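You operate a simulated robot arm through the tools that you are given. There is no shell and no other tool.

Carry out the task below with a simulated two-armed robot. There is one attempt and no reset: what you move stays moved.

JOB
On the top of the packing table, fold the yellow polishing cloth in half, so that its two short edges meet.

The check looks at the end state, three seconds after you hand in, the way a careful person would. Anything else that was tipped, shoved, dropped, spilled or broken makes it a failure. Flat cloth is picked up by pressing the open fingertips on it (5 to 10 N) and closing them slowly along it; thin cloth reads only 2 to 8 mm in the jaws.

ROBOT AND FRAMES
Two 7-joint arms with two-finger parallel grippers on one trunk, on a base that drives. Base frame: it is fixed to the floor where the robot stands at the start and does not move with it; the origin is under the middle of the robot, x ahead of it, y to its left, z up. Units: cm, rad, N and s.
The left shoulder is at the start at [7, 16.3, 104.5], the right one opposite. With the tool pointing down near the work surface each hand reaches from about 40 to 88 cm from the robot's upright axis, wherever it stands, measured 20 degrees to its own side. Places, roughly: top of the packing table [-100, -340, 80]; yellow polishing cloth [-120, -330, 80]. Payload 3.43 kg a hand.
The tool frame of a hand sits at the grasp point between the pads (the TCP): z along the fingers, y along the line on which they close. The tips reach 3.4 cm beyond it. Largest opening 12.8 cm; finger width 2.4, thickness 1.2; the body of the gripper, 4.8 by 13 cm, starts 9.6 cm behind the TCP.
Orientation is that of the tool frame in the base frame, as a unit quaternion [w, x, y, z]. With the fingers straight down and closing along the base's y, the tool's x points along the base's -x, its y along +y and its z along -z.

CONTROLS
- The arms move only by the tool jog_arm. It takes "left_deltas", "right_deltas" or both (then of equal length, played together; a hand with none holds still); each is a list that holds one entry, the list of rows, each a list of 6 numbers: the shift along the tool's x, y, z in units of 250 mm (1.0 is 250 mm), then the turn, a rotation vector about the tool's x, y, z in units of 120 degrees (1.0 is 120 degrees). In form: [[[dx, dy, dz, wx, wy, wz], ...]]. A call has 1 to 20 rows; each row is the pose to reach, as a shift and turn from the pose commanded when the call began, along the tool's axes at that moment. "left_claw" and "right_claw" are, for a hand that has rows, the opening, from 0 (shut) to 1 (fully open), set as the call begins (left out, the last holds). A call with a number of a shift or a turn outside -1 to 1 is refused whole. A row lasts 0.2 s, in which the tool goes at most 5 cm and 0.15 rad; a call with a longer step from one row to the next is refused whole, and so is a gripper value outside its range. A pose out of reach is approached as far as the arm can. The call stops where the force on the tool passes 40 N (or 10 N more than at its start, if that is more) or the arm is blocked; 0.2 s more then pass. Each finger travels about 15.3 cm/s and halts on what it meets, pressing with about 41 N; the grip force reading is that of the motor and also rises with nothing between the fingers. The clock runs only during rows and for 0.2 s after the last one: add rows that repeat a pose to give the fingers time. It gives the time, the measured TCP pose, the force on the tool (base axes), the opening and the grip force at its end, in the units of the frame above (readings bear some noise), with the torque about the TCP (base axes, N m) and any sound that the robot's microphone picked up.
- Cameras (640 x 400 px; columns grow to the right, rows downward): "scene" is now at [13.98, -1.83, 128.24]; the picture's right is [-0.21, -0.98, 0.00], its down [-0.48, 0.10, -0.87] and it looks along [0.85, -0.18, -0.49] (base axes); focal length 266 px, centre (320, 200). "left" rides on the left gripper at [7.6, 1.1, -16] in its tool frame; the picture's right is [-0.15, 0.99, 0.00], its down [-0.88, -0.13, -0.46] and it looks along [-0.45, -0.07, 0.89] (tool axes); focal length 234 px, centre (320, 200). "right" rides on the right gripper at [7.6, -1.1, -16] in its tool frame; the picture's right is [0.15, 0.99, 0.00], its down [-0.88, 0.13, -0.46] and it looks along [-0.45, 0.07, 0.89] (tool axes); focal length 234 px, centre (320, 200). There is no depth. A picture from a camera that has moved, and an enlarged one, comes with that camera's place and axes in the base frame and with its lens.
- get_image(camera): a new picture of that camera. No time passes.
- move_column(by): slides the trunk up (or, below 0, down) by that many cm; the arms and the scene camera ride with it, the base frame stays. It gives what a move gives, with no picture.
- roll_base(legs): drives the robot by 1 to 6 legs, each [ahead, left, turn to the left] in cm, cm and rad, along the robot's own axes; the way and the turn of a leg run together, so that a leg with both is an arc; at most 150 cm and 3.142 rad a leg. The arms and the cameras ride along, it lands a little off, and it stops where it bumps. It gives what a move gives.
- head_to(pan, tilt): turns the head with the scene camera to pan (to the left, within 1.501 rad either way) and tilt (down, from -0.506 to 1.204), counted from straight ahead of the robot. It gives what a move gives.
- zoom(camera, box): a new picture of the part [left, top, right, bottom] of that camera's present view, enlarged. No time passes.
- job_done(): hands the job in; it is judged then, once.

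Places have to be worked out from the pictures, the camera data and where the tool is seen. Open the grippers and draw the arms clear of the work before you hand the job in, unless the task says otherwise.

The tools are called after "Call:" by a JSON object that holds its "fn" and its "kwargs". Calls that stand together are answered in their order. jog_arm: Moves the arms, as the interface text tells. Its arguments: {"type":"object","properties":{"left_deltas":{"type":"array","items":{"type":"array","items":{"type":"array","items":{"type":"number"}}}},"left_claw":{"type":"number"},"right_deltas":{"type":"array","items":{"type":"array","items":{"type":"array","items":{"type":"number"}}}},"right_claw":{"type":"number"}},"required":[]} The other tools are called the same way: move_column (by) slides the trunk up or down; roll_base (legs) drives the base; head_to (pan, tilt) turns the head that bears the scene camera; get_image (camera) takes a picture; zoom (camera, box) takes an enlarged picture of a part of a camera's view; job_done () hands the job in.

At the start:

```text
time_s: 0.0
left_eef_pos: [67.29, 21.31, 97.54]
left_orientation: [0.0, 0.0, 1.0, 0.0]
left_contact_force: [-0.1, 0.6, 0.1]
left_moment: [-0.01, -0.01, -0.03]
left_width: 12.79
left_finger_force: 0.1
right_eef_pos: [59.37, -32.31, 98.41]
right_orientation: [0.0, 0.0, 1.0, 0.0]
right_contact_force: [-0.2, -0.2, 0.1]
right_moment: [-0.03, 0.0, 0.04]
right_width: 12.79
right_finger_force: 0.1
trunk travel left (down, up): [-52.5, 41.5]
robot x, y, heading: [-0.04, -0.01, -0.0]
head pan, tilt: [-0.211, 0.517]
```

scene: 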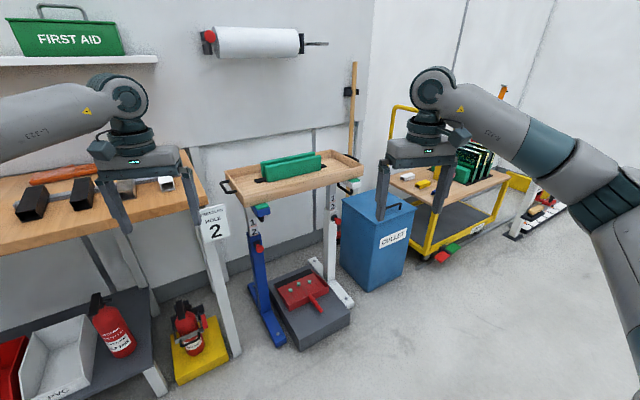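
right: 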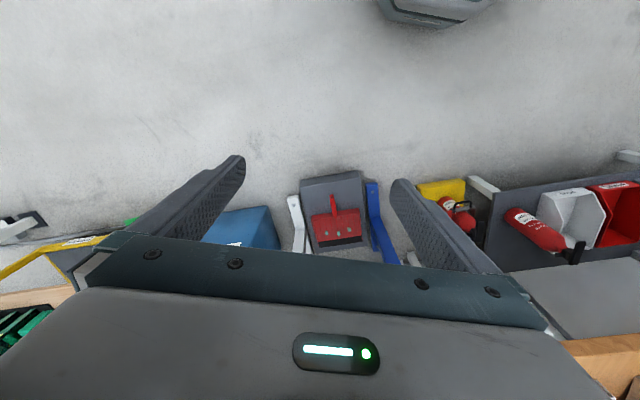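
left: 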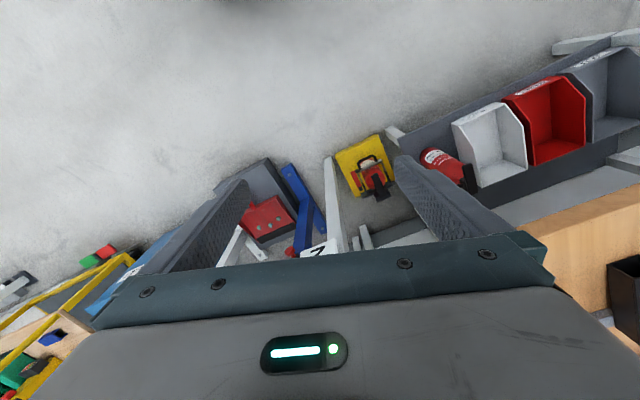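

The pictures show a workbench ahead, not the packing table, which is told to be at about [-100,-340]. I turn the head to the right to look toward it.

Call:
{"fn": "head_to", "kwargs": {"pan": -1.5, "tilt": 0.3}}

Call:
{"fn": "get_image", "kwargs": {"camera": "scene"}}

```text
time_s: 1.5
left_eef_pos: [67.36, 21.23, 97.47]
left_orientation: [-0.001, -0.001, 1.0, 0.0]
left_contact_force: [-0.6, 0.2, -0.1]
left_moment: [0.0, -0.02, 0.0]
left_width: 12.8
left_finger_force: 0.2
right_eef_pos: [59.3, -32.23, 98.33]
right_orientation: [0.0, 0.0, 1.0, 0.0]
right_contact_force: [0.7, 0.3, -0.1]
right_moment: [0.0, 0.02, 0.01]
right_width: 12.79
right_finger_force: 0.0
trunk travel left (down, up): [-52.5, 41.5]
robot x, y, heading: [0.19, 0.07, 0.001]
head pan, tilt: [-1.499, 0.3]
```

```text
taken
camera scene: at [5.8, -9.24, 130.24], right [-1.0, -0.07, 0.0], down [-0.02, 0.3, -0.96], along [0.07, -0.95, -0.3], focal length 266 px, centre (320, 200)
```

scene: 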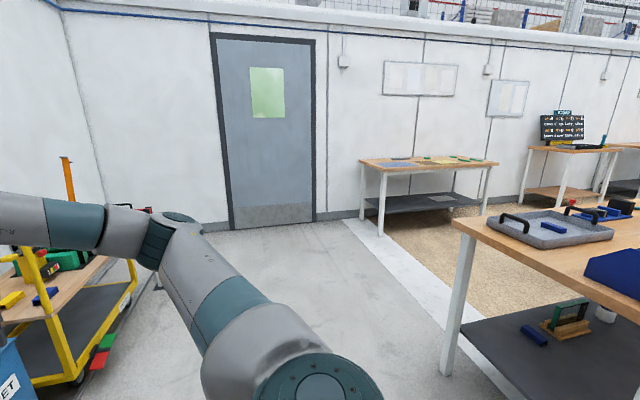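

The packing table stands by the far wall at about column 430. I zoom in on it to see what lies on it.

Call:
{"fn": "zoom", "kwargs": {"camera": "scene", "box": [340, 130, 520, 240]}}

```text
3.56 times, centred on (430, 185) of scene
camera zoom: at [5.8, -9.24, 130.24], right [-1.0, -0.07, 0.0], down [-0.02, 0.3, -0.96], along [0.07, -0.95, -0.3], focal length 946 px, centre (-71, 253)
```

zoom: 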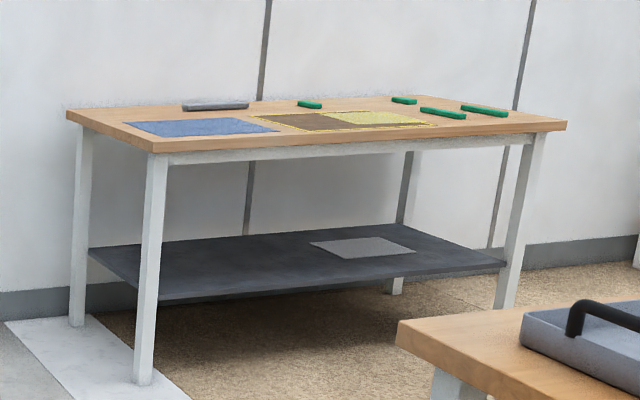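

I judge the packing table to be turned about 20° in the base frame, with a tray bench between it and me on the right. I lift the trunk for clearance and turn in place to face along the table's depth.

Call:
{"fn": "move_column", "kwargs": {"by": 15}}

Call:
{"fn": "roll_base", "kwargs": {"legs": [[0, 0, -1.2]]}}

Call:
{"fn": "head_to", "kwargs": {"pan": -0.6, "tilt": 0.4}}

Call:
{"fn": "get_image", "kwargs": {"camera": "scene"}}

```text
time_s: 3.2
left_eef_pos: [67.39, 21.18, 112.43]
left_orientation: [0.0, -0.001, 1.0, -0.001]
left_contact_force: [-0.9, 0.2, 0.2]
left_moment: [0.01, -0.01, -0.02]
left_width: 12.82
left_finger_force: 0.0
right_eef_pos: [59.51, -32.23, 113.27]
right_orientation: [0.0, -0.001, 1.0, 0.001]
right_contact_force: [0.1, 0.2, 0.0]
right_moment: [0.0, -0.01, 0.0]
right_width: 12.77
right_finger_force: 0.1
trunk travel left (down, up): [-67.5, 26.5]
robot x, y, heading: [0.08, -0.09, 0.001]
head pan, tilt: [-1.499, 0.3]
```

```text
time_s: 6.6
left_eef_pos: [44.46, -54.83, 112.42]
left_orientation: [-0.001, 0.562, 0.827, 0.0]
left_contact_force: [-0.6, -0.3, -0.2]
left_moment: [0.02, 0.02, -0.01]
left_width: 12.78
left_finger_force: 0.0
right_eef_pos: [-8.05, -67.11, 113.34]
right_orientation: [0.0, 0.563, 0.826, 0.0]
right_contact_force: [0.5, 0.3, 0.4]
right_moment: [-0.01, -0.01, -0.02]
right_width: 12.8
right_finger_force: 0.1
trunk travel left (down, up): [-67.5, 26.5]
robot x, y, heading: [-0.27, -0.07, -1.194]
head pan, tilt: [-1.499, 0.3]
```

```text
time_s: 7.8
left_eef_pos: [44.51, -54.85, 112.42]
left_orientation: [0.0, 0.562, 0.827, 0.0]
left_contact_force: [-0.3, 0.5, -0.5]
left_moment: [0.01, 0.01, -0.01]
left_width: 12.78
left_finger_force: 0.2
right_eef_pos: [-8.17, -67.04, 113.34]
right_orientation: [0.0, 0.562, 0.827, -0.001]
right_contact_force: [-0.1, -0.3, -0.1]
right_moment: [0.0, -0.01, -0.02]
right_width: 12.78
right_finger_force: 0.1
trunk travel left (down, up): [-67.5, 26.5]
robot x, y, heading: [0.21, -0.07, -1.193]
head pan, tilt: [-0.6, 0.4]
```

```text
taken
camera scene: at [-0.15, -13.64, 144.31], right [-0.97, 0.22, 0.0], down [0.09, 0.38, -0.92], along [-0.21, -0.9, -0.39], focal length 266 px, centre (320, 200)
```

scene: 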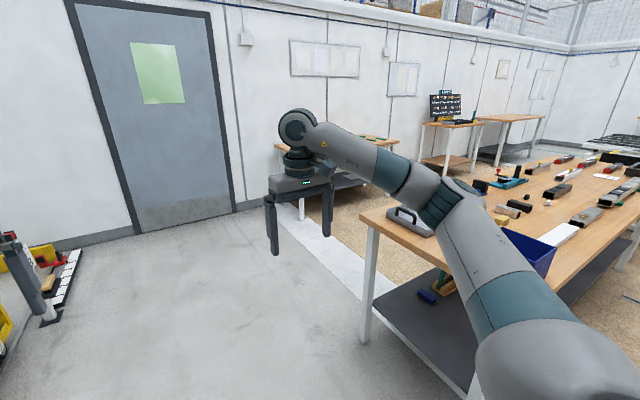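

The bench corner is about at [-53,-138], about 1 m to the right of my way, and the floor ahead is clear. I drive ahead 150 cm and look again.

Call:
{"fn": "roll_base", "kwargs": {"legs": [[150, 0, 0]]}}

Call:
{"fn": "head_to", "kwargs": {"pan": -1.1, "tilt": 0.45}}

Call:
{"fn": "get_image", "kwargs": {"camera": "scene"}}

```text
time_s: 15.2
left_eef_pos: [97.62, -194.82, 112.39]
left_orientation: [0.0, 0.568, 0.823, -0.001]
left_contact_force: [0.2, 0.4, -0.9]
left_moment: [-0.04, -0.02, -0.03]
left_width: 12.81
left_finger_force: 0.0
right_eef_pos: [44.87, -206.27, 113.35]
right_orientation: [-0.001, 0.567, 0.823, 0.0]
right_contact_force: [0.4, -0.9, -0.1]
right_moment: [-0.01, -0.04, 0.01]
right_width: 12.8
right_finger_force: 0.0
trunk travel left (down, up): [-67.5, 26.5]
robot x, y, heading: [53.72, -139.02, -1.209]
head pan, tilt: [-0.6, 0.4]
```

```text
time_s: 16.1
left_eef_pos: [97.63, -194.82, 112.48]
left_orientation: [0.0, 0.568, 0.823, 0.0]
left_contact_force: [-0.6, -0.1, -0.3]
left_moment: [0.03, -0.01, -0.03]
left_width: 12.79
left_finger_force: 0.1
right_eef_pos: [44.76, -206.28, 113.24]
right_orientation: [0.0, 0.567, 0.824, 0.0]
right_contact_force: [-0.2, 0.3, -0.4]
right_moment: [-0.04, -0.02, 0.03]
right_width: 12.8
right_finger_force: 0.0
trunk travel left (down, up): [-67.5, 26.5]
robot x, y, heading: [53.91, -138.97, -1.209]
head pan, tilt: [-1.1, 0.45]
```

```text
taken
camera scene: at [49.58, -150.81, 143.85], right [-0.74, 0.67, 0.0], down [0.29, 0.32, -0.9], along [-0.6, -0.67, -0.44], focal length 266 px, centre (320, 200)
```

scene: 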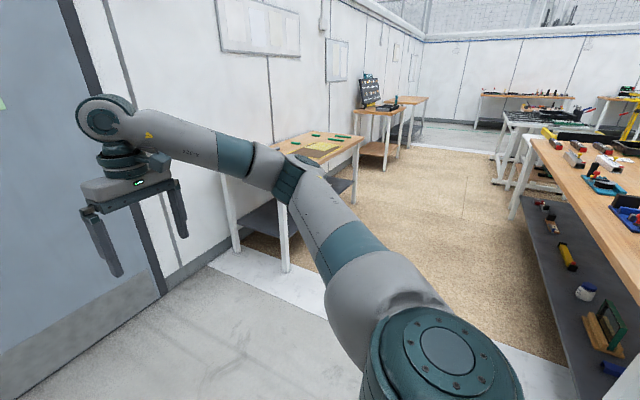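

From this view the table spans about 126 cm along, its near-left corner about [-41,-288] and near-right [-162,-323], facing about heading -1.28. I align, go ahead a little and sidestep to the right to stand before the cloth, still short of the table.

Call:
{"fn": "roll_base", "kwargs": {"legs": [[0, 0, -0.071], [35, 0, 0], [0, -110, 0], [0, -100, 0]]}}

Call:
{"fn": "head_to", "kwargs": {"pan": 0.0, "tilt": 0.7}}

Call:
{"fn": "get_image", "kwargs": {"camera": "scene"}}

```text
time_s: 28.9
left_eef_pos: [-97.47, -292.93, 112.48]
left_orientation: [-0.001, 0.598, 0.802, 0.0]
left_contact_force: [0.0, 0.0, 0.5]
left_moment: [0.01, -0.02, 0.0]
left_width: 12.8
left_finger_force: 0.1
right_eef_pos: [-150.99, -300.47, 113.31]
right_orientation: [0.0, 0.598, 0.801, 0.0]
right_contact_force: [0.0, 0.2, 0.3]
right_moment: [-0.01, -0.03, 0.02]
right_width: 12.81
right_finger_force: 0.0
trunk travel left (down, up): [-67.5, 26.5]
robot x, y, heading: [-137.07, -234.47, -1.284]
head pan, tilt: [-1.1, 0.45]
```

```text
time_s: 30.2
left_eef_pos: [-97.54, -292.91, 112.35]
left_orientation: [0.0, 0.598, 0.802, 0.0]
left_contact_force: [0.0, -0.6, -0.4]
left_moment: [0.02, -0.01, -0.02]
left_width: 12.81
left_finger_force: 0.0
right_eef_pos: [-150.93, -300.31, 113.27]
right_orientation: [0.001, 0.598, 0.801, 0.001]
right_contact_force: [0.0, 0.9, 0.4]
right_moment: [0.0, 0.0, -0.01]
right_width: 12.78
right_finger_force: 0.0
trunk travel left (down, up): [-67.5, 26.5]
robot x, y, heading: [-136.64, -234.78, -1.281]
head pan, tilt: [0.0, 0.7]
```

```text
taken
camera scene: at [-133.07, -247.31, 141.63], right [-0.96, -0.28, 0.0], down [-0.18, 0.62, -0.76], along [0.22, -0.73, -0.64], focal length 266 px, centre (320, 200)
```

scene: 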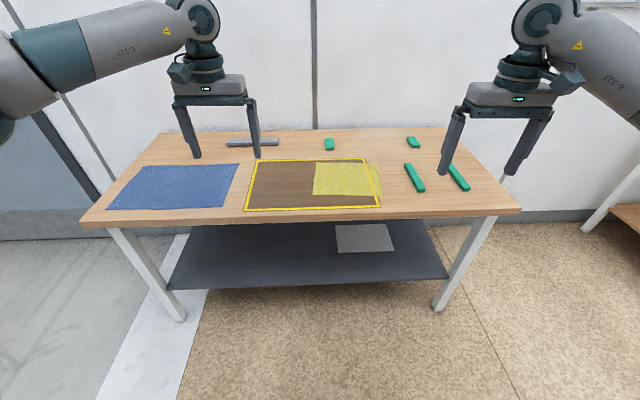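

The cloth is in view, overlapping a yellow outlined zone. I zoom in to see its edges.

Call:
{"fn": "zoom", "kwargs": {"camera": "scene", "box": [230, 140, 400, 220]}}

Call:
{"fn": "zoom", "kwargs": {"camera": "scene", "box": [80, 115, 520, 235]}}

```text
3.76 times, centred on (315, 180) of scene
camera zoom: at [-133.07, -247.31, 141.63], right [-0.96, -0.28, 0.0], down [-0.18, 0.62, -0.76], along [0.22, -0.73, -0.64], focal length 1002 px, centre (339, 275)
```

zoom: 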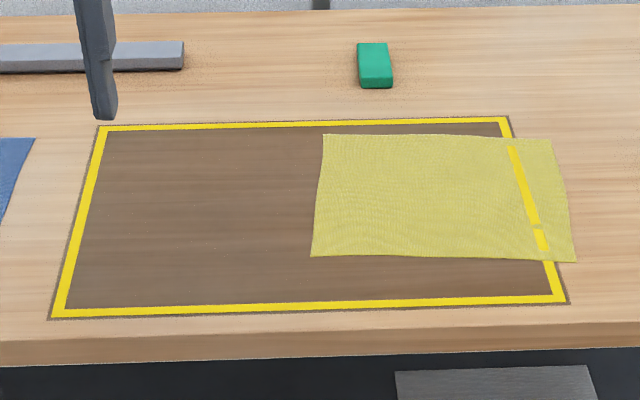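

```text
1.45 times, centred on (300, 175) of scene
camera zoom: at [-133.07, -247.31, 141.63], right [-0.96, -0.28, 0.0], down [-0.18, 0.62, -0.76], along [0.22, -0.73, -0.64], focal length 387 px, centre (349, 236)
```

zoom: 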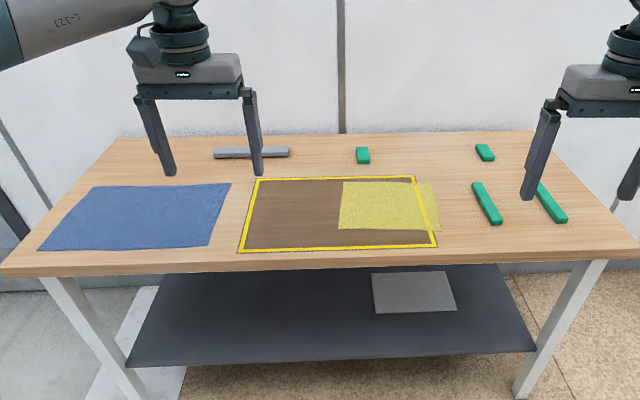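

The cloth is about 26 cm along the table by 22 cm deep, so its short edges run along the table's depth. Before I approach I look down at the base to judge its gap to the table.

Call:
{"fn": "head_to", "kwargs": {"pan": 0.0, "tilt": 1.2}}

Call:
{"fn": "get_image", "kwargs": {"camera": "scene"}}

Call:
{"fn": "get_image", "kwargs": {"camera": "left"}}

Call:
{"fn": "get_image", "kwargs": {"camera": "right"}}

```text
time_s: 31.1
left_eef_pos: [-97.5, -293.03, 112.42]
left_orientation: [0.0, 0.598, 0.802, 0.0]
left_contact_force: [0.5, 0.0, 0.3]
left_moment: [-0.04, 0.01, -0.01]
left_width: 12.81
left_finger_force: 0.1
right_eef_pos: [-151.09, -300.53, 113.38]
right_orientation: [0.001, 0.599, 0.801, -0.001]
right_contact_force: [-1.0, -0.4, -0.3]
right_moment: [0.02, -0.01, -0.02]
right_width: 12.82
right_finger_force: 0.0
trunk travel left (down, up): [-67.5, 26.5]
robot x, y, heading: [-137.22, -234.49, -1.281]
head pan, tilt: [0.0, 1.201]
```

```text
taken
camera scene: at [-133.89, -244.53, 138.04], right [-0.96, -0.28, 0.0], down [-0.26, 0.89, -0.36], along [0.1, -0.35, -0.93], focal length 266 px, centre (320, 200)
```

scene: 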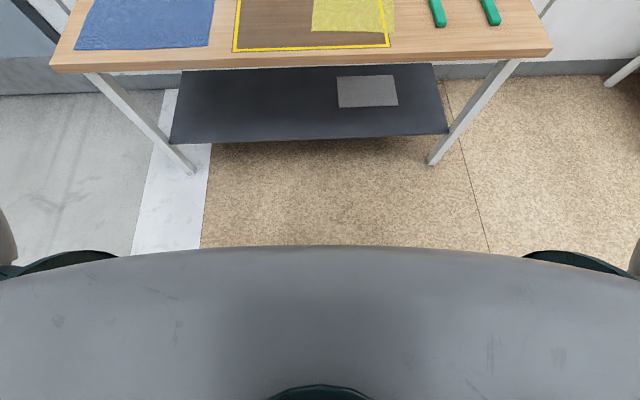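

```text
taken
camera left: at [-98.59, -285.37, 128.34], right [0.99, 0.14, 0.0], down [0.13, -0.88, 0.46], along [0.06, -0.45, -0.89], focal length 234 px, centre (320, 200)
```

left: 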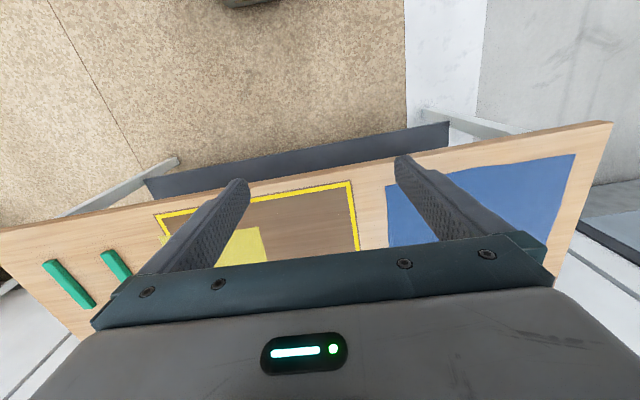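

```text
taken
camera right: at [-154.18, -293.47, 129.28], right [0.91, 0.42, 0.0], down [0.38, -0.81, 0.46], along [0.19, -0.41, -0.89], focal length 234 px, centre (320, 200)
```

right: 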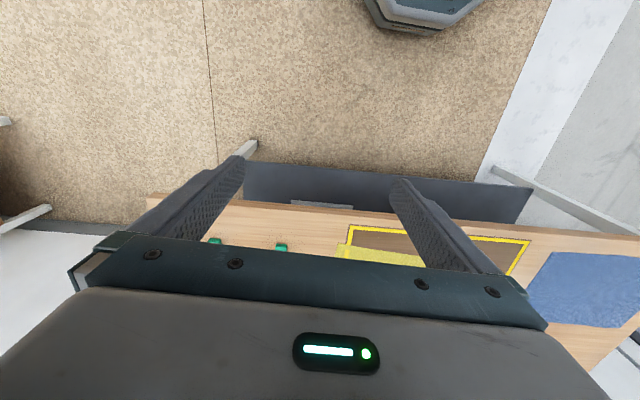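

The base front reaches about 29 cm ahead of the axis, while the table edge is 75 cm away, so there is room to approach 36 cm. I also shift 11 cm right to centre on the cloth.

Call:
{"fn": "roll_base", "kwargs": {"legs": [[0, -11, 0], [36, 0, 0]]}}

Call:
{"fn": "head_to", "kwargs": {"pan": 0.0, "tilt": 0.95}}

Call:
{"fn": "get_image", "kwargs": {"camera": "scene"}}

```text
time_s: 34.2
left_eef_pos: [-97.83, -330.64, 112.46]
left_orientation: [0.0, 0.599, 0.8, 0.001]
left_contact_force: [-0.2, -0.2, -0.4]
left_moment: [0.02, -0.02, 0.02]
left_width: 12.81
left_finger_force: 0.1
right_eef_pos: [-151.31, -338.05, 113.35]
right_orientation: [0.0, 0.599, 0.801, 0.001]
right_contact_force: [0.4, -0.2, 0.3]
right_moment: [0.02, 0.0, 0.03]
right_width: 12.83
right_finger_force: 0.1
trunk travel left (down, up): [-67.5, 26.5]
robot x, y, heading: [-137.49, -271.74, -1.286]
head pan, tilt: [0.0, 1.201]
```

```text
time_s: 35.0
left_eef_pos: [-97.71, -330.67, 112.48]
left_orientation: [0.0, 0.598, 0.801, 0.0]
left_contact_force: [0.4, 0.7, 0.2]
left_moment: [0.01, 0.01, -0.02]
left_width: 12.83
left_finger_force: 0.3
right_eef_pos: [-151.25, -338.2, 113.22]
right_orientation: [0.001, 0.599, 0.801, 0.001]
right_contact_force: [-1.1, -0.1, -0.6]
right_moment: [0.0, 0.03, -0.01]
right_width: 12.79
right_finger_force: 0.0
trunk travel left (down, up): [-67.5, 26.5]
robot x, y, heading: [-137.32, -272.21, -1.285]
head pan, tilt: [0.0, 0.949]
```

```text
taken
camera scene: at [-133.65, -283.87, 139.64], right [-0.96, -0.28, 0.0], down [-0.23, 0.78, -0.58], along [0.16, -0.56, -0.81], focal length 266 px, centre (320, 200)
```

scene: 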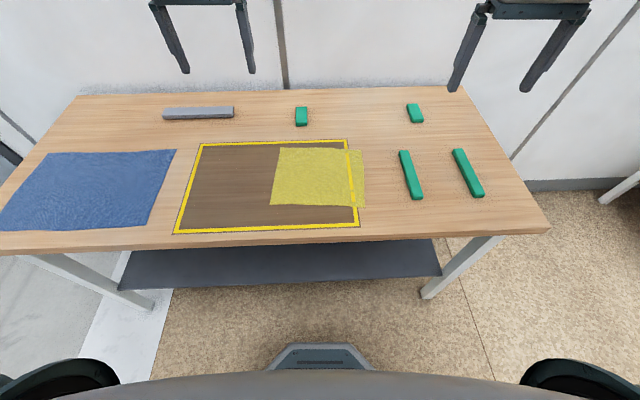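

I now stand before the cloth, with the base clear of the table. I zoom in for the exact corners.

Call:
{"fn": "zoom", "kwargs": {"camera": "scene", "box": [250, 130, 390, 218]}}

Call:
{"fn": "get_image", "kwargs": {"camera": "left"}}

Call:
{"fn": "get_image", "kwargs": {"camera": "right"}}

```text
4.55 times, centred on (320, 174) of scene
camera zoom: at [-133.65, -283.87, 139.64], right [-0.96, -0.28, 0.0], down [-0.23, 0.78, -0.58], along [0.16, -0.56, -0.81], focal length 1210 px, centre (320, 318)
```

zoom: 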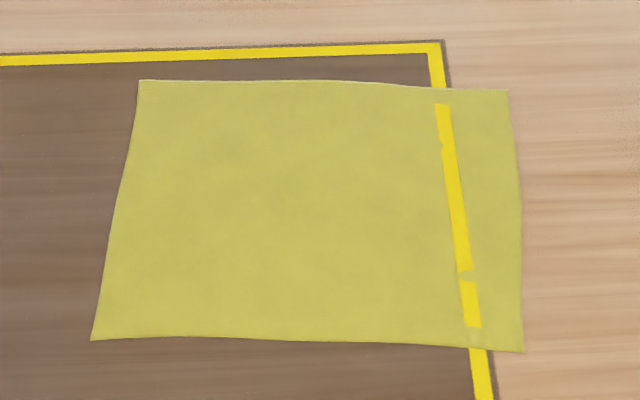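

```text
taken
camera left: at [-98.85, -323.13, 128.33], right [0.99, 0.14, 0.0], down [0.13, -0.88, 0.46], along [0.06, -0.45, -0.89], focal length 234 px, centre (320, 200)
```

left: 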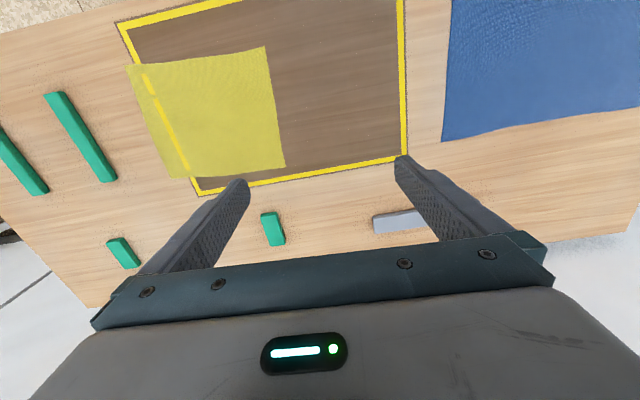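

```text
taken
camera right: at [-154.46, -331.19, 129.28], right [0.91, 0.42, 0.0], down [0.37, -0.81, 0.46], along [0.19, -0.41, -0.89], focal length 234 px, centre (320, 200)
```

right: 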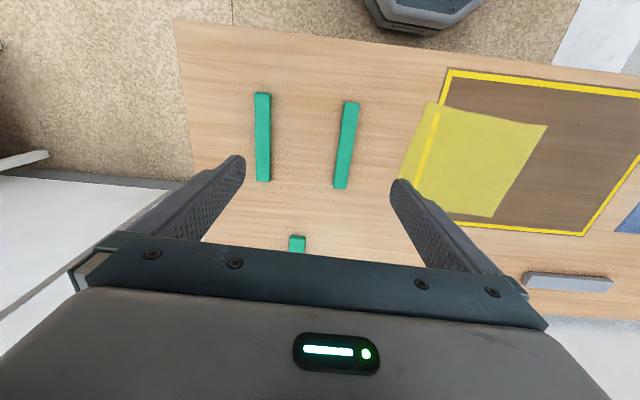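

The cloth corners work out (base frame) at about far-right [-128.7,-347.5], near-right [-133.9,-325.9], far-left [-103.6,-341.1] and near-left [-109,-319.5] at z 80, so it is about 25.8 by 22.2 cm. I plan to grip the right short edge with the left hand near its far corner and the right hand near its near corner. First I turn both grippers so they close along that edge, staying high.

Call:
{"fn": "jog_arm", "kwargs": {"left_deltas": [[[-0.014, -0.057, 0, 0, 0, 0.0553], [-0.027, -0.114, 0, 0, 0, 0.1106], [-0.041, -0.171, 0, 0, 0, 0.1659], [-0.055, -0.229, 0, 0, 0, 0.2211], [-0.069, -0.286, 0, 0, 0, 0.2764], [-0.082, -0.343, 0, 0, 0, 0.3317], [-0.096, -0.4, 0, 0, 0, 0.387], [-0.11, -0.457, 0, 0, 0, 0.4423], [-0.123, -0.514, 0, 0, 0, 0.4976], [-0.137, -0.571, 0, 0, 0, 0.5529], [-0.151, -0.629, 0, 0, 0, 0.6081], [-0.164, -0.686, 0, 0, 0, 0.6634], [-0.178, -0.743, 0, 0, 0, 0.7187], [-0.19, -0.8, 0, 0, 0, 0.774], [-0.19, -0.8, 0, 0, 0, 0.774]]], "right_deltas": [[[0.012, 0.028, 0, 0, 0, -0.0519], [0.023, 0.057, 0, 0, 0, -0.1037], [0.035, 0.086, 0, 0, 0, -0.1556], [0.047, 0.114, 0, 0, 0, -0.2074], [0.059, 0.143, 0, 0, 0, -0.2593], [0.07, 0.171, 0, 0, 0, -0.3111], [0.082, 0.2, 0, 0, 0, -0.363], [0.094, 0.228, 0, 0, 0, -0.4149], [0.105, 0.257, 0, 0, 0, -0.4667], [0.117, 0.286, 0, 0, 0, -0.5186], [0.129, 0.314, 0, 0, 0, -0.5704], [0.141, 0.343, 0, 0, 0, -0.6223], [0.152, 0.371, 0, 0, 0, -0.6741], [0.164, 0.4, 0, 0, 0, -0.726], [0.164, 0.4, 0, 0, 0, -0.726]]], "left_claw": 0.22, "right_claw": 0.22}}

Call:
{"fn": "head_to", "kwargs": {"pan": 0.0, "tilt": 0.85}}

Call:
{"fn": "get_image", "kwargs": {"camera": "scene"}}

```text
time_s: 38.2
left_eef_pos: [-121.16, -318.35, 112.28]
left_orientation: [0.009, 0.988, 0.154, 0.002]
left_contact_force: [-0.6, 0.6, 0.5]
left_moment: [-0.05, -0.03, -0.02]
left_width: 2.81
left_finger_force: 0.1
left hand out of reach, approached as far as the arm can: row 7, 8, 9, 10, 11, 12, 13, 14, 15
right_eef_pos: [-139.52, -319.27, 112.57]
right_orientation: [0.0, -0.117, 0.993, -0.001]
right_contact_force: [-0.7, 0.1, 0.5]
right_moment: [-0.04, -0.04, -0.02]
right_width: 2.82
right_finger_force: 0.1
right hand out of reach, approached as far as the arm can: row 10, 11, 12, 13, 14, 15
trunk travel left (down, up): [-67.5, 26.5]
robot x, y, heading: [-137.49, -272.21, -1.286]
head pan, tilt: [0.0, 0.949]
```

```text
time_s: 38.9
left_eef_pos: [-120.89, -318.43, 112.12]
left_orientation: [0.007, 0.988, 0.155, 0.001]
left_contact_force: [-0.2, 0.2, -0.1]
left_moment: [0.03, 0.0, 0.01]
left_width: 2.8
left_finger_force: 0.1
right_eef_pos: [-139.37, -319.5, 112.67]
right_orientation: [0.0, -0.118, 0.993, -0.001]
right_contact_force: [-0.8, 0.6, -0.7]
right_moment: [0.02, -0.01, -0.01]
right_width: 2.81
right_finger_force: 0.1
trunk travel left (down, up): [-67.5, 26.5]
robot x, y, heading: [-137.21, -272.24, -1.282]
head pan, tilt: [0.0, 0.85]
```

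```text
taken
camera scene: at [-133.48, -284.37, 140.4], right [-0.96, -0.28, 0.0], down [-0.21, 0.72, -0.66], along [0.19, -0.63, -0.75], focal length 266 px, centre (320, 200)
```

scene: 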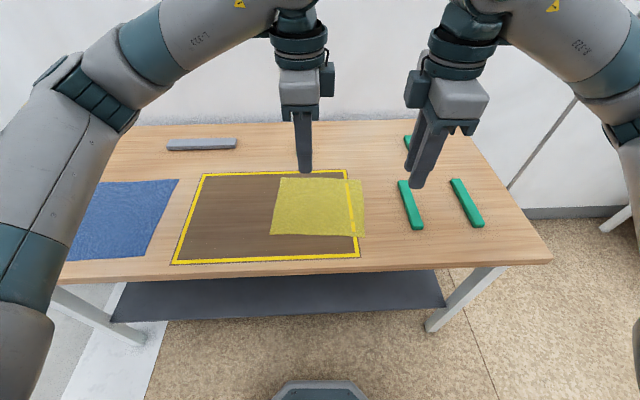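

Both hands turned but fell short of the commanded distance at this height; the wrist is above the shoulder, which likely limits reach. I lower the left hand 12.5 cm to see whether it can extend to the commanded spot.

Call:
{"fn": "jog_arm", "kwargs": {"left_deltas": [[[0, 0, 0.1, 0, 0, 0], [0, 0, 0.2, 0, 0, 0], [0, 0, 0.3, 0, 0, 0], [0, 0, 0.4, 0, 0, 0], [0, 0, 0.5, 0, 0, 0], [0, 0, 0.5, 0, 0, 0], [0, 0, 0.5, 0, 0, 0]]]}}

Call:
{"fn": "get_image", "kwargs": {"camera": "scene"}}

```text
time_s: 40.5
left_eef_pos: [-122.21, -318.67, 102.69]
left_orientation: [0.007, 0.988, 0.156, 0.001]
left_contact_force: [0.0, 0.0, 0.5]
left_moment: [0.01, 0.03, -0.01]
left_width: 2.82
left_finger_force: 0.1
left hand out of reach, approached as far as the arm can: row 3, 4, 5, 6, 7
right_eef_pos: [-139.27, -319.55, 112.73]
right_orientation: [0.0, -0.117, 0.993, 0.001]
right_contact_force: [-0.2, 0.2, 0.4]
right_moment: [0.01, 0.01, -0.01]
right_width: 2.86
right_finger_force: 0.1
trunk travel left (down, up): [-67.5, 26.5]
robot x, y, heading: [-137.38, -271.83, -1.283]
head pan, tilt: [0.0, 0.85]
```

```text
taken
camera scene: at [-133.48, -284.4, 140.4], right [-0.96, -0.28, 0.0], down [-0.21, 0.72, -0.66], along [0.19, -0.63, -0.75], focal length 266 px, centre (320, 200)
```

scene: 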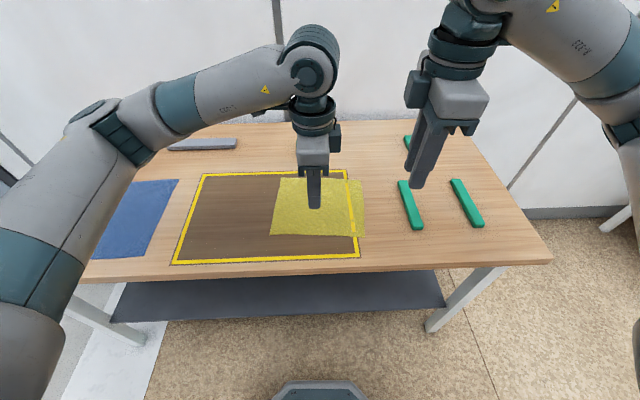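

The commanded pose was clipped to what the arm reached, so some joint limit is hit with this turn direction. I raise the hand and try turning the left gripper the opposite way (the closing line is the same either way).

Call:
{"fn": "jog_arm", "kwargs": {"left_deltas": [[[0, 0, -0.03, 0, 0, -0.0625], [0, 0, -0.06, 0, 0, -0.125], [0, 0, -0.09, 0, 0, -0.1875], [0, 0, -0.12, 0, 0, -0.25], [0, 0, -0.12, 0, 0, -0.3125], [0, 0, -0.12, 0, 0, -0.375], [0, 0, -0.12, 0, 0, -0.4375], [0, 0, -0.12, 0, 0, -0.5], [0, 0, -0.12, 0, 0, -0.5625], [0, 0, -0.12, 0, 0, -0.625], [0, 0, -0.12, 0, 0, -0.6875], [0, 0, -0.12, 0, 0, -0.75], [0, 0, -0.12, 0, 0, -0.8125], [0, 0, -0.12, 0, 0, -0.875], [0, 0, -0.12, 0, 0, -0.9375], [0, 0, -0.12, 0, 0, -1.0], [0, 0, -0.12, 0, 0, -1.0]]]}}

```text
time_s: 44.1
left_eef_pos: [-122.22, -318.68, 105.68]
left_orientation: [0.004, 0.359, 0.933, -0.004]
left_contact_force: [0.3, -0.2, 1.6]
left_moment: [0.0, 0.01, 0.01]
left_width: 2.83
left_finger_force: 0.1
right_eef_pos: [-139.35, -319.43, 112.65]
right_orientation: [0.0, -0.117, 0.993, 0.0]
right_contact_force: [-0.6, 0.3, -0.2]
right_moment: [0.03, 0.05, -0.03]
right_width: 2.81
right_finger_force: 0.0
trunk travel left (down, up): [-67.5, 26.5]
robot x, y, heading: [-136.87, -272.39, -1.285]
head pan, tilt: [0.0, 0.85]
```

No limit was met this way. I continue the turn to align with the short edge and extend the left hand forward over the cloth's far part.

Call:
{"fn": "jog_arm", "kwargs": {"left_deltas": [[[-0.05, -0.057, 0, 0, 0, -0.04], [-0.1, -0.114, 0, 0, 0, -0.08], [-0.154, -0.171, 0, 0, 0, -0.12], [-0.205, -0.228, 0, 0, 0, -0.16], [-0.257, -0.285, 0, 0, 0, -0.2], [-0.308, -0.342, 0, 0, 0, -0.24], [-0.36, -0.4, 0, 0, 0, -0.28], [-0.411, -0.456, 0, 0, 0, -0.32], [-0.462, -0.513, 0, 0, 0, -0.36], [-0.513, -0.57, 0, 0, 0, -0.4], [-0.565, -0.627, 0, 0, 0, -0.43], [-0.616, -0.684, 0, 0, 0, -0.4626], [-0.616, -0.684, 0, 0, 0, -0.4626]]]}}

Call:
{"fn": "get_image", "kwargs": {"camera": "scene"}}

```text
time_s: 46.9
left_eef_pos: [-122.31, -341.5, 106.13]
left_orientation: [0.0, -0.116, 0.993, -0.007]
left_contact_force: [0.5, 0.7, 0.1]
left_moment: [-0.05, 0.0, -0.02]
left_width: 2.85
left_finger_force: 0.1
right_eef_pos: [-139.41, -319.48, 112.6]
right_orientation: [0.0, -0.117, 0.993, 0.0]
right_contact_force: [0.5, 0.0, 0.6]
right_moment: [0.02, -0.03, -0.03]
right_width: 2.82
right_finger_force: 0.2
trunk travel left (down, up): [-67.5, 26.5]
robot x, y, heading: [-136.95, -271.93, -1.284]
head pan, tilt: [0.0, 0.85]
```

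```text
taken
camera scene: at [-133.46, -284.35, 140.4], right [-0.96, -0.28, 0.0], down [-0.21, 0.72, -0.66], along [0.19, -0.63, -0.75], focal length 266 px, centre (320, 200)
```

scene: 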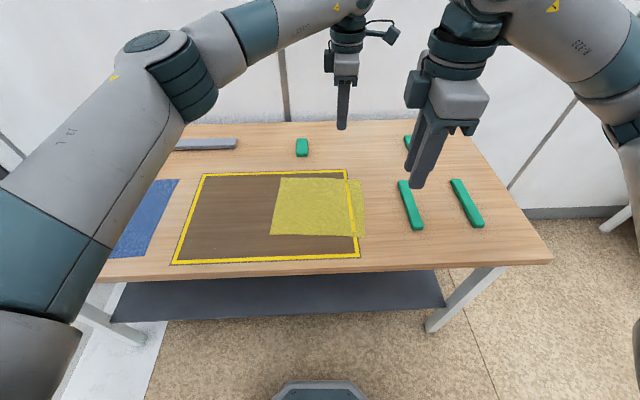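

The left hand now reaches over the far part with the turned gripper. I do the same with the right hand, turning it the other way round.

Call:
{"fn": "jog_arm", "kwargs": {"right_deltas": [[[0, 0, 0, 0, 0, 0.0625], [0, 0, 0, 0, 0, 0.125], [0, 0, 0, 0, 0, 0.1875], [0, 0, 0, 0, 0, 0.25], [0, 0, 0, 0, 0, 0.3125], [0, 0, 0, 0, 0, 0.375], [0, 0, 0, 0, 0, 0.4375], [0, 0, 0, 0, 0, 0.5], [0, 0, 0, 0, 0, 0.5625], [0, 0, 0, 0, 0, 0.625], [0, 0, 0, 0, 0, 0.6875], [0, 0, 0, 0, 0, 0.75], [0, 0, 0, 0, 0, 0.8125], [0, 0, 0, 0, 0, 0.875], [0, 0, 0, 0, 0, 0.9375], [0, 0, 0, 0, 0, 1.0], [0, 0, 0, 0, 0, 1.0]]]}}

Call:
{"fn": "jog_arm", "kwargs": {"right_deltas": [[[0, 0, 0, 0, 0, 0.0625], [0, 0, 0, 0, 0, 0.125], [0, 0, 0, 0, 0, 0.1875], [0, 0, 0, 0, 0, 0.25], [0, 0, 0, 0, 0, 0.3125], [0, 0, 0, 0, 0, 0.375], [0, 0, 0, 0, 0, 0.4375], [0, 0, 0, 0, 0, 0.5], [0, 0, 0, 0, 0, 0.5]]]}}

Call:
{"fn": "get_image", "kwargs": {"camera": "scene"}}

```text
time_s: 50.5
left_eef_pos: [-122.25, -341.64, 106.07]
left_orientation: [0.001, -0.116, 0.993, -0.007]
left_contact_force: [-0.2, -0.3, 0.0]
left_moment: [0.0, 0.04, 0.0]
left_width: 2.82
left_finger_force: 0.2
right_eef_pos: [-139.29, -319.15, 112.72]
right_orientation: [0.0, 0.801, 0.598, 0.0]
right_contact_force: [0.6, 0.7, 0.8]
right_moment: [0.02, 0.0, 0.0]
right_width: 2.79
right_finger_force: 0.0
trunk travel left (down, up): [-67.5, 26.5]
robot x, y, heading: [-137.19, -272.16, -1.285]
head pan, tilt: [0.0, 0.85]
```

```text
time_s: 52.5
left_eef_pos: [-122.35, -341.62, 106.04]
left_orientation: [0.001, -0.116, 0.993, -0.007]
left_contact_force: [-0.4, 0.4, 0.3]
left_moment: [0.03, 0.03, 0.02]
left_width: 2.81
left_finger_force: 0.0
right_eef_pos: [-139.28, -319.3, 112.64]
right_orientation: [0.0, 0.993, 0.117, 0.001]
right_contact_force: [0.9, 0.1, -0.5]
right_moment: [-0.03, -0.02, 0.02]
right_width: 2.8
right_finger_force: 0.1
trunk travel left (down, up): [-67.5, 26.5]
robot x, y, heading: [-137.09, -272.25, -1.282]
head pan, tilt: [0.0, 0.85]
```

```text
taken
camera scene: at [-133.51, -284.38, 140.4], right [-0.96, -0.28, 0.0], down [-0.21, 0.72, -0.66], along [0.19, -0.63, -0.75], focal length 266 px, centre (320, 200)
```

scene: 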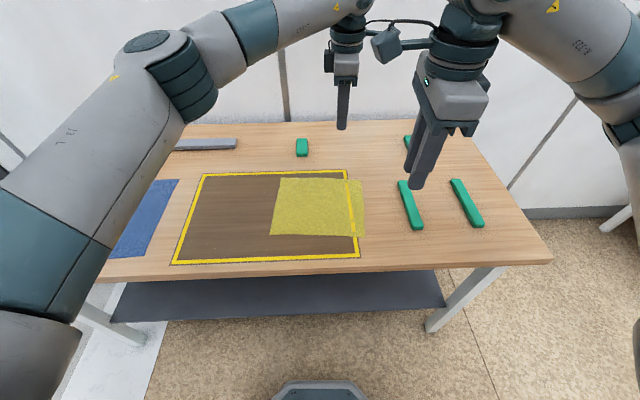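

Both grippers are now aligned with the short edge. I move them together over the two grip points on the right short edge, stopping with the tips about 4.5 cm above the cloth.

Call:
{"fn": "jog_arm", "kwargs": {"left_deltas": [[[0.033, -0.008, 0.06, 0, 0, 0], [0.066, -0.015, 0.12, 0, 0, 0], [0.1, -0.023, 0.19, 0, 0, 0], [0.133, -0.03, 0.26, 0, 0, 0], [0.166, -0.038, 0.34, 0, 0, 0], [0.2, -0.046, 0.42, 0, 0, 0], [0.233, -0.053, 0.5, 0, 0, 0], [0.265, -0.061, 0.58, 0, 0, 0], [0.265, -0.061, 0.66, 0, 0, 0], [0.265, -0.061, 0.72, 0, 0, 0], [0.265, -0.061, 0.72, 0, 0, 0]]], "right_deltas": [[[0.024, 0.051, 0.09, 0, 0, 0], [0.048, 0.103, 0.18, 0, 0, 0], [0.071, 0.154, 0.28, 0, 0, 0], [0.095, 0.206, 0.38, 0, 0, 0], [0.119, 0.257, 0.48, 0, 0, 0], [0.143, 0.308, 0.58, 0, 0, 0], [0.166, 0.36, 0.68, 0, 0, 0], [0.19, 0.411, 0.78, 0, 0, 0], [0.19, 0.411, 0.88, 0, 0, 0], [0.19, 0.411, 0.984, 0, 0, 0], [0.19, 0.411, 0.984, 0, 0, 0]]]}}

Call:
{"fn": "get_image", "kwargs": {"camera": "scene"}}

Call:
{"fn": "get_image", "kwargs": {"camera": "left"}}

Call:
{"fn": "get_image", "kwargs": {"camera": "right"}}

```text
time_s: 54.9
left_eef_pos: [-128.32, -344.85, 88.11]
left_orientation: [0.001, -0.116, 0.993, -0.008]
left_contact_force: [-0.4, -0.9, 0.4]
left_moment: [-0.01, 0.02, -0.03]
left_width: 2.84
left_finger_force: 0.1
right_eef_pos: [-132.14, -328.01, 88.09]
right_orientation: [-0.001, 0.993, 0.118, 0.0]
right_contact_force: [-1.1, -0.2, -0.2]
right_moment: [0.03, -0.01, -0.01]
right_width: 2.81
right_finger_force: 0.0
trunk travel left (down, up): [-67.5, 26.5]
robot x, y, heading: [-137.3, -272.27, -1.29]
head pan, tilt: [0.0, 0.85]
```

```text
taken
camera scene: at [-133.5, -284.35, 140.41], right [-0.96, -0.28, 0.0], down [-0.21, 0.72, -0.66], along [0.19, -0.63, -0.75], focal length 266 px, centre (320, 200)
```

scene: 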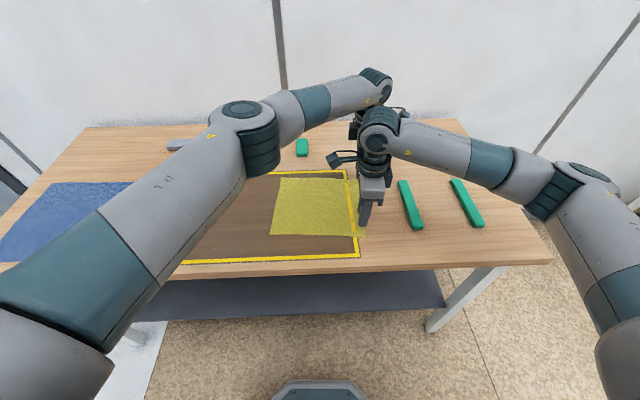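

```text
taken
camera left: at [-136.0, -345.27, 103.9], right [-0.08, 1.0, -0.01], down [0.89, 0.08, 0.46], along [0.46, 0.03, -0.89], focal length 234 px, centre (320, 200)
```

left: 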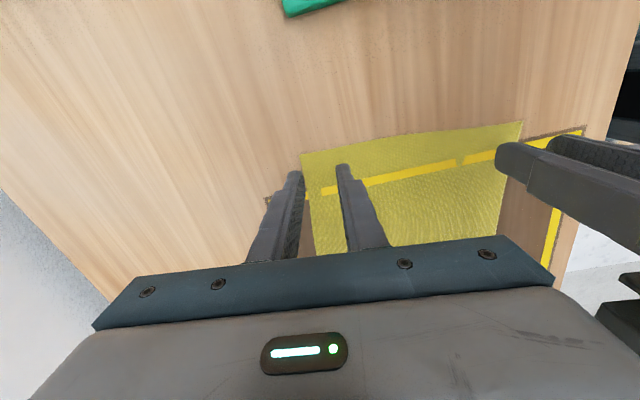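

```text
taken
camera right: at [-125.02, -325.14, 104.01], right [0.37, -0.93, 0.0], down [-0.83, -0.33, 0.46], along [-0.42, -0.17, -0.89], focal length 234 px, centre (320, 200)
```

right: 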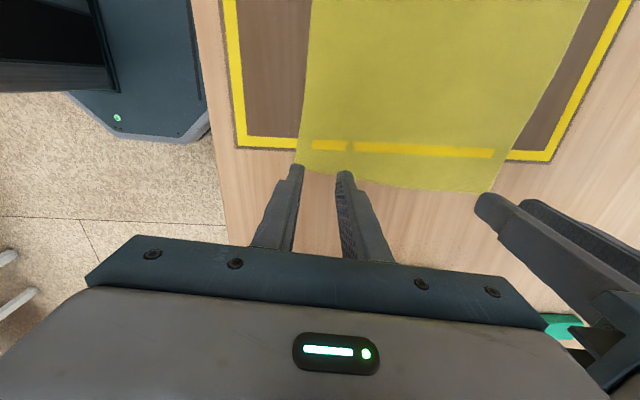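

Both wrist cameras confirm the cloth corners within about 0.5 cm and each gripper stands about 2.4 cm in from its corner and 1 cm in from the edge. I lower both to just above contact.

Call:
{"fn": "jog_arm", "kwargs": {"left_deltas": [[[0, 0.016, 0.04, 0, 0, 0], [0, 0.016, 0.08, 0, 0, 0], [0, 0.016, 0.12, 0, 0, 0], [0, 0.016, 0.15, 0, 0, 0], [0, 0.016, 0.168, 0, 0, 0], [0, 0.016, 0.168, 0, 0, 0]]], "right_deltas": [[[0, 0, 0.04, 0, 0, 0], [0, 0, 0.08, 0, 0, 0], [0, 0, 0.12, 0, 0, 0], [0, 0, 0.15, 0, 0, 0], [0, 0, 0.168, 0, 0, 0], [0, 0, 0.168, 0, 0, 0]]]}}

Call:
{"fn": "get_image", "kwargs": {"camera": "left"}}

Call:
{"fn": "get_image", "kwargs": {"camera": "right"}}

```text
time_s: 56.3
left_eef_pos: [-128.43, -344.46, 83.79]
left_orientation: [0.001, -0.116, 0.993, -0.008]
left_contact_force: [0.1, 0.1, -0.5]
left_moment: [-0.02, 0.01, -0.01]
left_width: 2.82
left_finger_force: 0.0
right_eef_pos: [-132.2, -328.19, 83.77]
right_orientation: [0.0, 0.993, 0.119, 0.0]
right_contact_force: [0.4, -0.1, 0.5]
right_moment: [0.0, 0.02, 0.04]
right_width: 2.83
right_finger_force: 0.0
trunk travel left (down, up): [-67.5, 26.5]
robot x, y, heading: [-137.5, -272.3, -1.286]
head pan, tilt: [0.0, 0.85]
```

```text
taken
camera left: at [-136.11, -345.02, 99.75], right [-0.08, 1.0, -0.01], down [0.89, 0.08, 0.46], along [0.46, 0.03, -0.89], focal length 234 px, centre (320, 200)
```

left: 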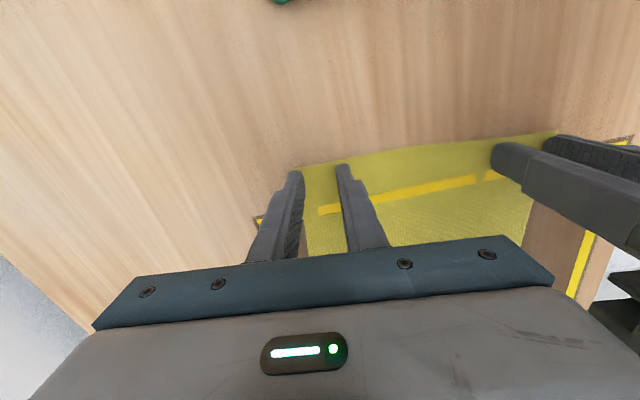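

```text
taken
camera right: at [-125.07, -325.18, 99.81], right [0.37, -0.93, 0.0], down [-0.83, -0.33, 0.46], along [-0.42, -0.17, -0.89], focal length 234 px, centre (320, 200)
```

right: 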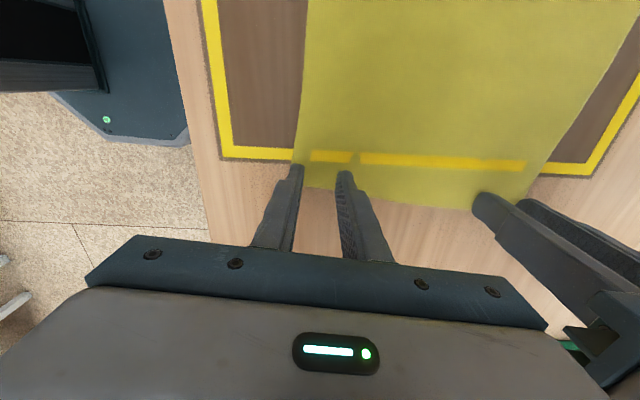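

No contact yet at TCP 83.8. I zoom in to check where the tips stand relative to the edge.

Call:
{"fn": "zoom", "kwargs": {"camera": "right", "box": [250, 120, 410, 220]}}

Call:
{"fn": "zoom", "kwargs": {"camera": "left", "box": [250, 120, 410, 220]}}

```text
4.00 times, centred on (330, 170) of right
camera zoom: at [-125.07, -325.18, 99.81], right [0.37, -0.93, 0.0], down [-0.83, -0.33, 0.46], along [-0.42, -0.17, -0.89], focal length 937 px, centre (280, 320)
```

zoom: 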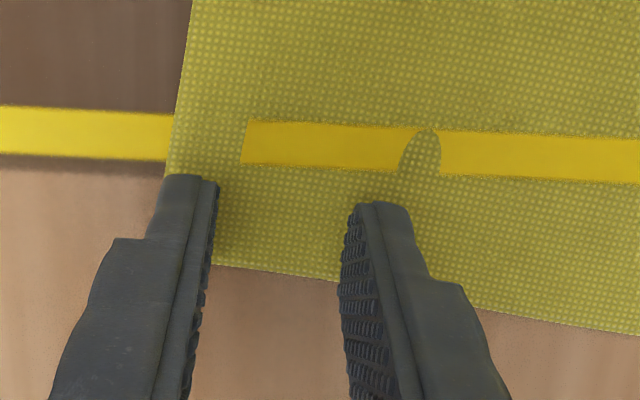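

```text
4.00 times, centred on (330, 170) of left
camera zoom: at [-136.11, -345.02, 99.75], right [-0.08, 1.0, -0.01], down [0.89, 0.08, 0.46], along [0.46, 0.03, -0.89], focal length 937 px, centre (280, 320)
```

zoom: 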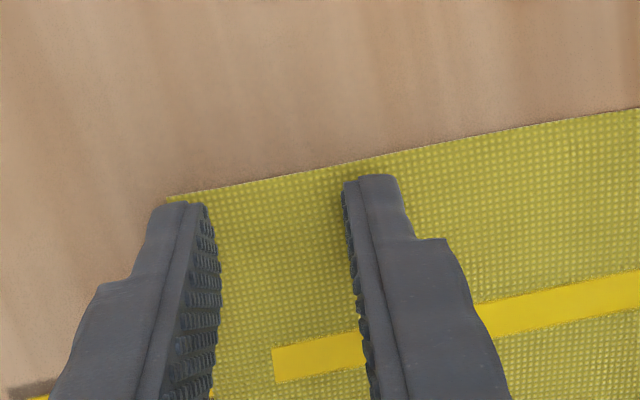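

The left fingers lie fully on the cloth near its edge; the right ones overhang by about half a cm, so I shift the right hand 0.5 cm inward and press both gently down.

Call:
{"fn": "jog_arm", "kwargs": {"left_deltas": [[[0, 0, 0.0, 0, 0, 0], [0, 0, 0.004, 0, 0, 0], [0, 0, 0.008, 0, 0, 0], [0, 0, 0.012, 0, 0, 0], [0, 0, 0.016, 0, 0, 0], [0, 0, 0.02, 0, 0, 0]]], "right_deltas": [[[0.02, 0, 0, 0, 0, 0], [0.02, 0, 0.004, 0, 0, 0], [0.02, 0, 0.008, 0, 0, 0], [0.02, 0, 0.012, 0, 0, 0], [0.02, 0, 0.016, 0, 0, 0], [0.02, 0, 0.02, 0, 0, 0]]]}}

```text
time_s: 57.7
left_eef_pos: [-128.45, -344.46, 83.59]
left_orientation: [0.001, -0.116, 0.993, -0.008]
left_contact_force: [1.9, -1.1, 9.4]
left_moment: [0.18, 0.02, -0.05]
left_width: 2.74
left_finger_force: 0.2
right_eef_pos: [-131.65, -327.94, 83.58]
right_orientation: [0.001, 0.993, 0.117, 0.0]
right_contact_force: [-1.0, -1.7, 9.3]
right_moment: [0.07, 0.09, 0.02]
right_width: 2.75
right_finger_force: 0.0
trunk travel left (down, up): [-67.5, 26.5]
robot x, y, heading: [-137.63, -272.16, -1.286]
head pan, tilt: [0.0, 0.85]
```

Both hands press with about 9 N. Now I close both slowly in small steps while holding the press.

Call:
{"fn": "jog_arm", "kwargs": {"left_deltas": [[[0, 0, 0, 0, 0, 0], [0, 0, 0, 0, 0, 0]]], "right_deltas": [[[0, 0, 0, 0, 0, 0], [0, 0, 0, 0, 0, 0]]], "left_claw": 0.19, "right_claw": 0.19}}

Call:
{"fn": "jog_arm", "kwargs": {"left_deltas": [[[0, 0, 0, 0, 0, 0], [0, 0, 0, 0, 0, 0]]], "right_deltas": [[[0, 0, 0, 0, 0, 0], [0, 0, 0, 0, 0, 0]]], "left_claw": 0.16, "right_claw": 0.16}}

Call:
{"fn": "zoom", "kwargs": {"camera": "right", "box": [250, 120, 410, 220]}}

Call:
{"fn": "zoom", "kwargs": {"camera": "left", "box": [250, 120, 410, 220]}}

```text
time_s: 58.3
left_eef_pos: [-128.42, -344.49, 83.61]
left_orientation: [0.001, -0.115, 0.993, -0.009]
left_contact_force: [-1.3, -2.4, 11.4]
left_moment: [0.17, 0.15, 0.05]
left_width: 2.33
left_finger_force: 0.0
right_eef_pos: [-131.66, -327.85, 83.41]
right_orientation: [0.001, 0.993, 0.119, 0.0]
right_contact_force: [1.8, -1.2, 11.2]
right_moment: [0.04, 0.03, 0.0]
right_width: 2.27
right_finger_force: 0.1
trunk travel left (down, up): [-67.5, 26.5]
robot x, y, heading: [-137.2, -271.9, -1.288]
head pan, tilt: [0.0, 0.85]
```

```text
time_s: 58.9
left_eef_pos: [-128.47, -344.44, 83.64]
left_orientation: [0.001, -0.116, 0.993, -0.008]
left_contact_force: [-0.9, -1.7, 12.5]
left_moment: [0.16, 0.13, 0.04]
left_width: 1.96
left_finger_force: 0.0
right_eef_pos: [-131.65, -327.76, 83.5]
right_orientation: [0.002, 0.993, 0.118, 0.0]
right_contact_force: [0.2, -0.6, 15.1]
right_moment: [0.11, 0.05, 0.03]
right_width: 1.81
right_finger_force: 0.1
trunk travel left (down, up): [-67.5, 26.5]
robot x, y, heading: [-137.39, -272.18, -1.28]
head pan, tilt: [0.0, 0.85]
```

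```text
4.00 times, centred on (330, 170) of right
camera zoom: at [-124.55, -324.9, 99.5], right [0.37, -0.93, 0.0], down [-0.83, -0.33, 0.46], along [-0.42, -0.17, -0.89], focal length 937 px, centre (280, 320)
```

zoom: 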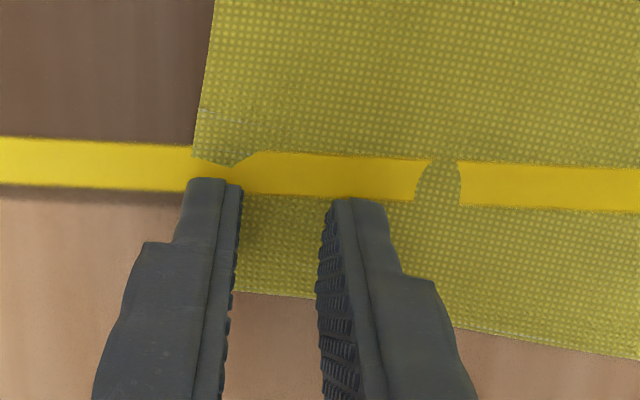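

```text
4.00 times, centred on (330, 170) of left
camera zoom: at [-136.14, -344.84, 99.4], right [-0.09, 1.0, -0.02], down [0.88, 0.08, 0.46], along [0.46, 0.02, -0.89], focal length 937 px, centre (280, 320)
```

zoom: 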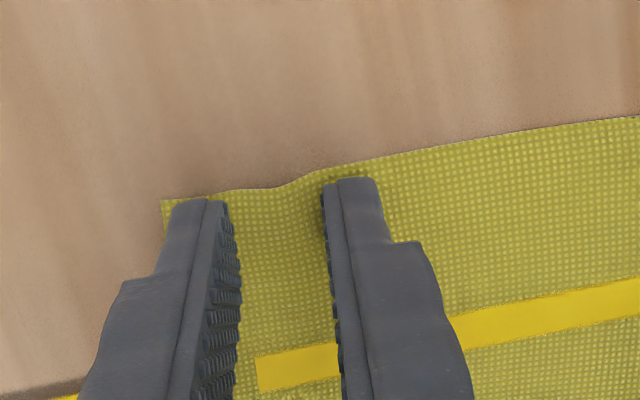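

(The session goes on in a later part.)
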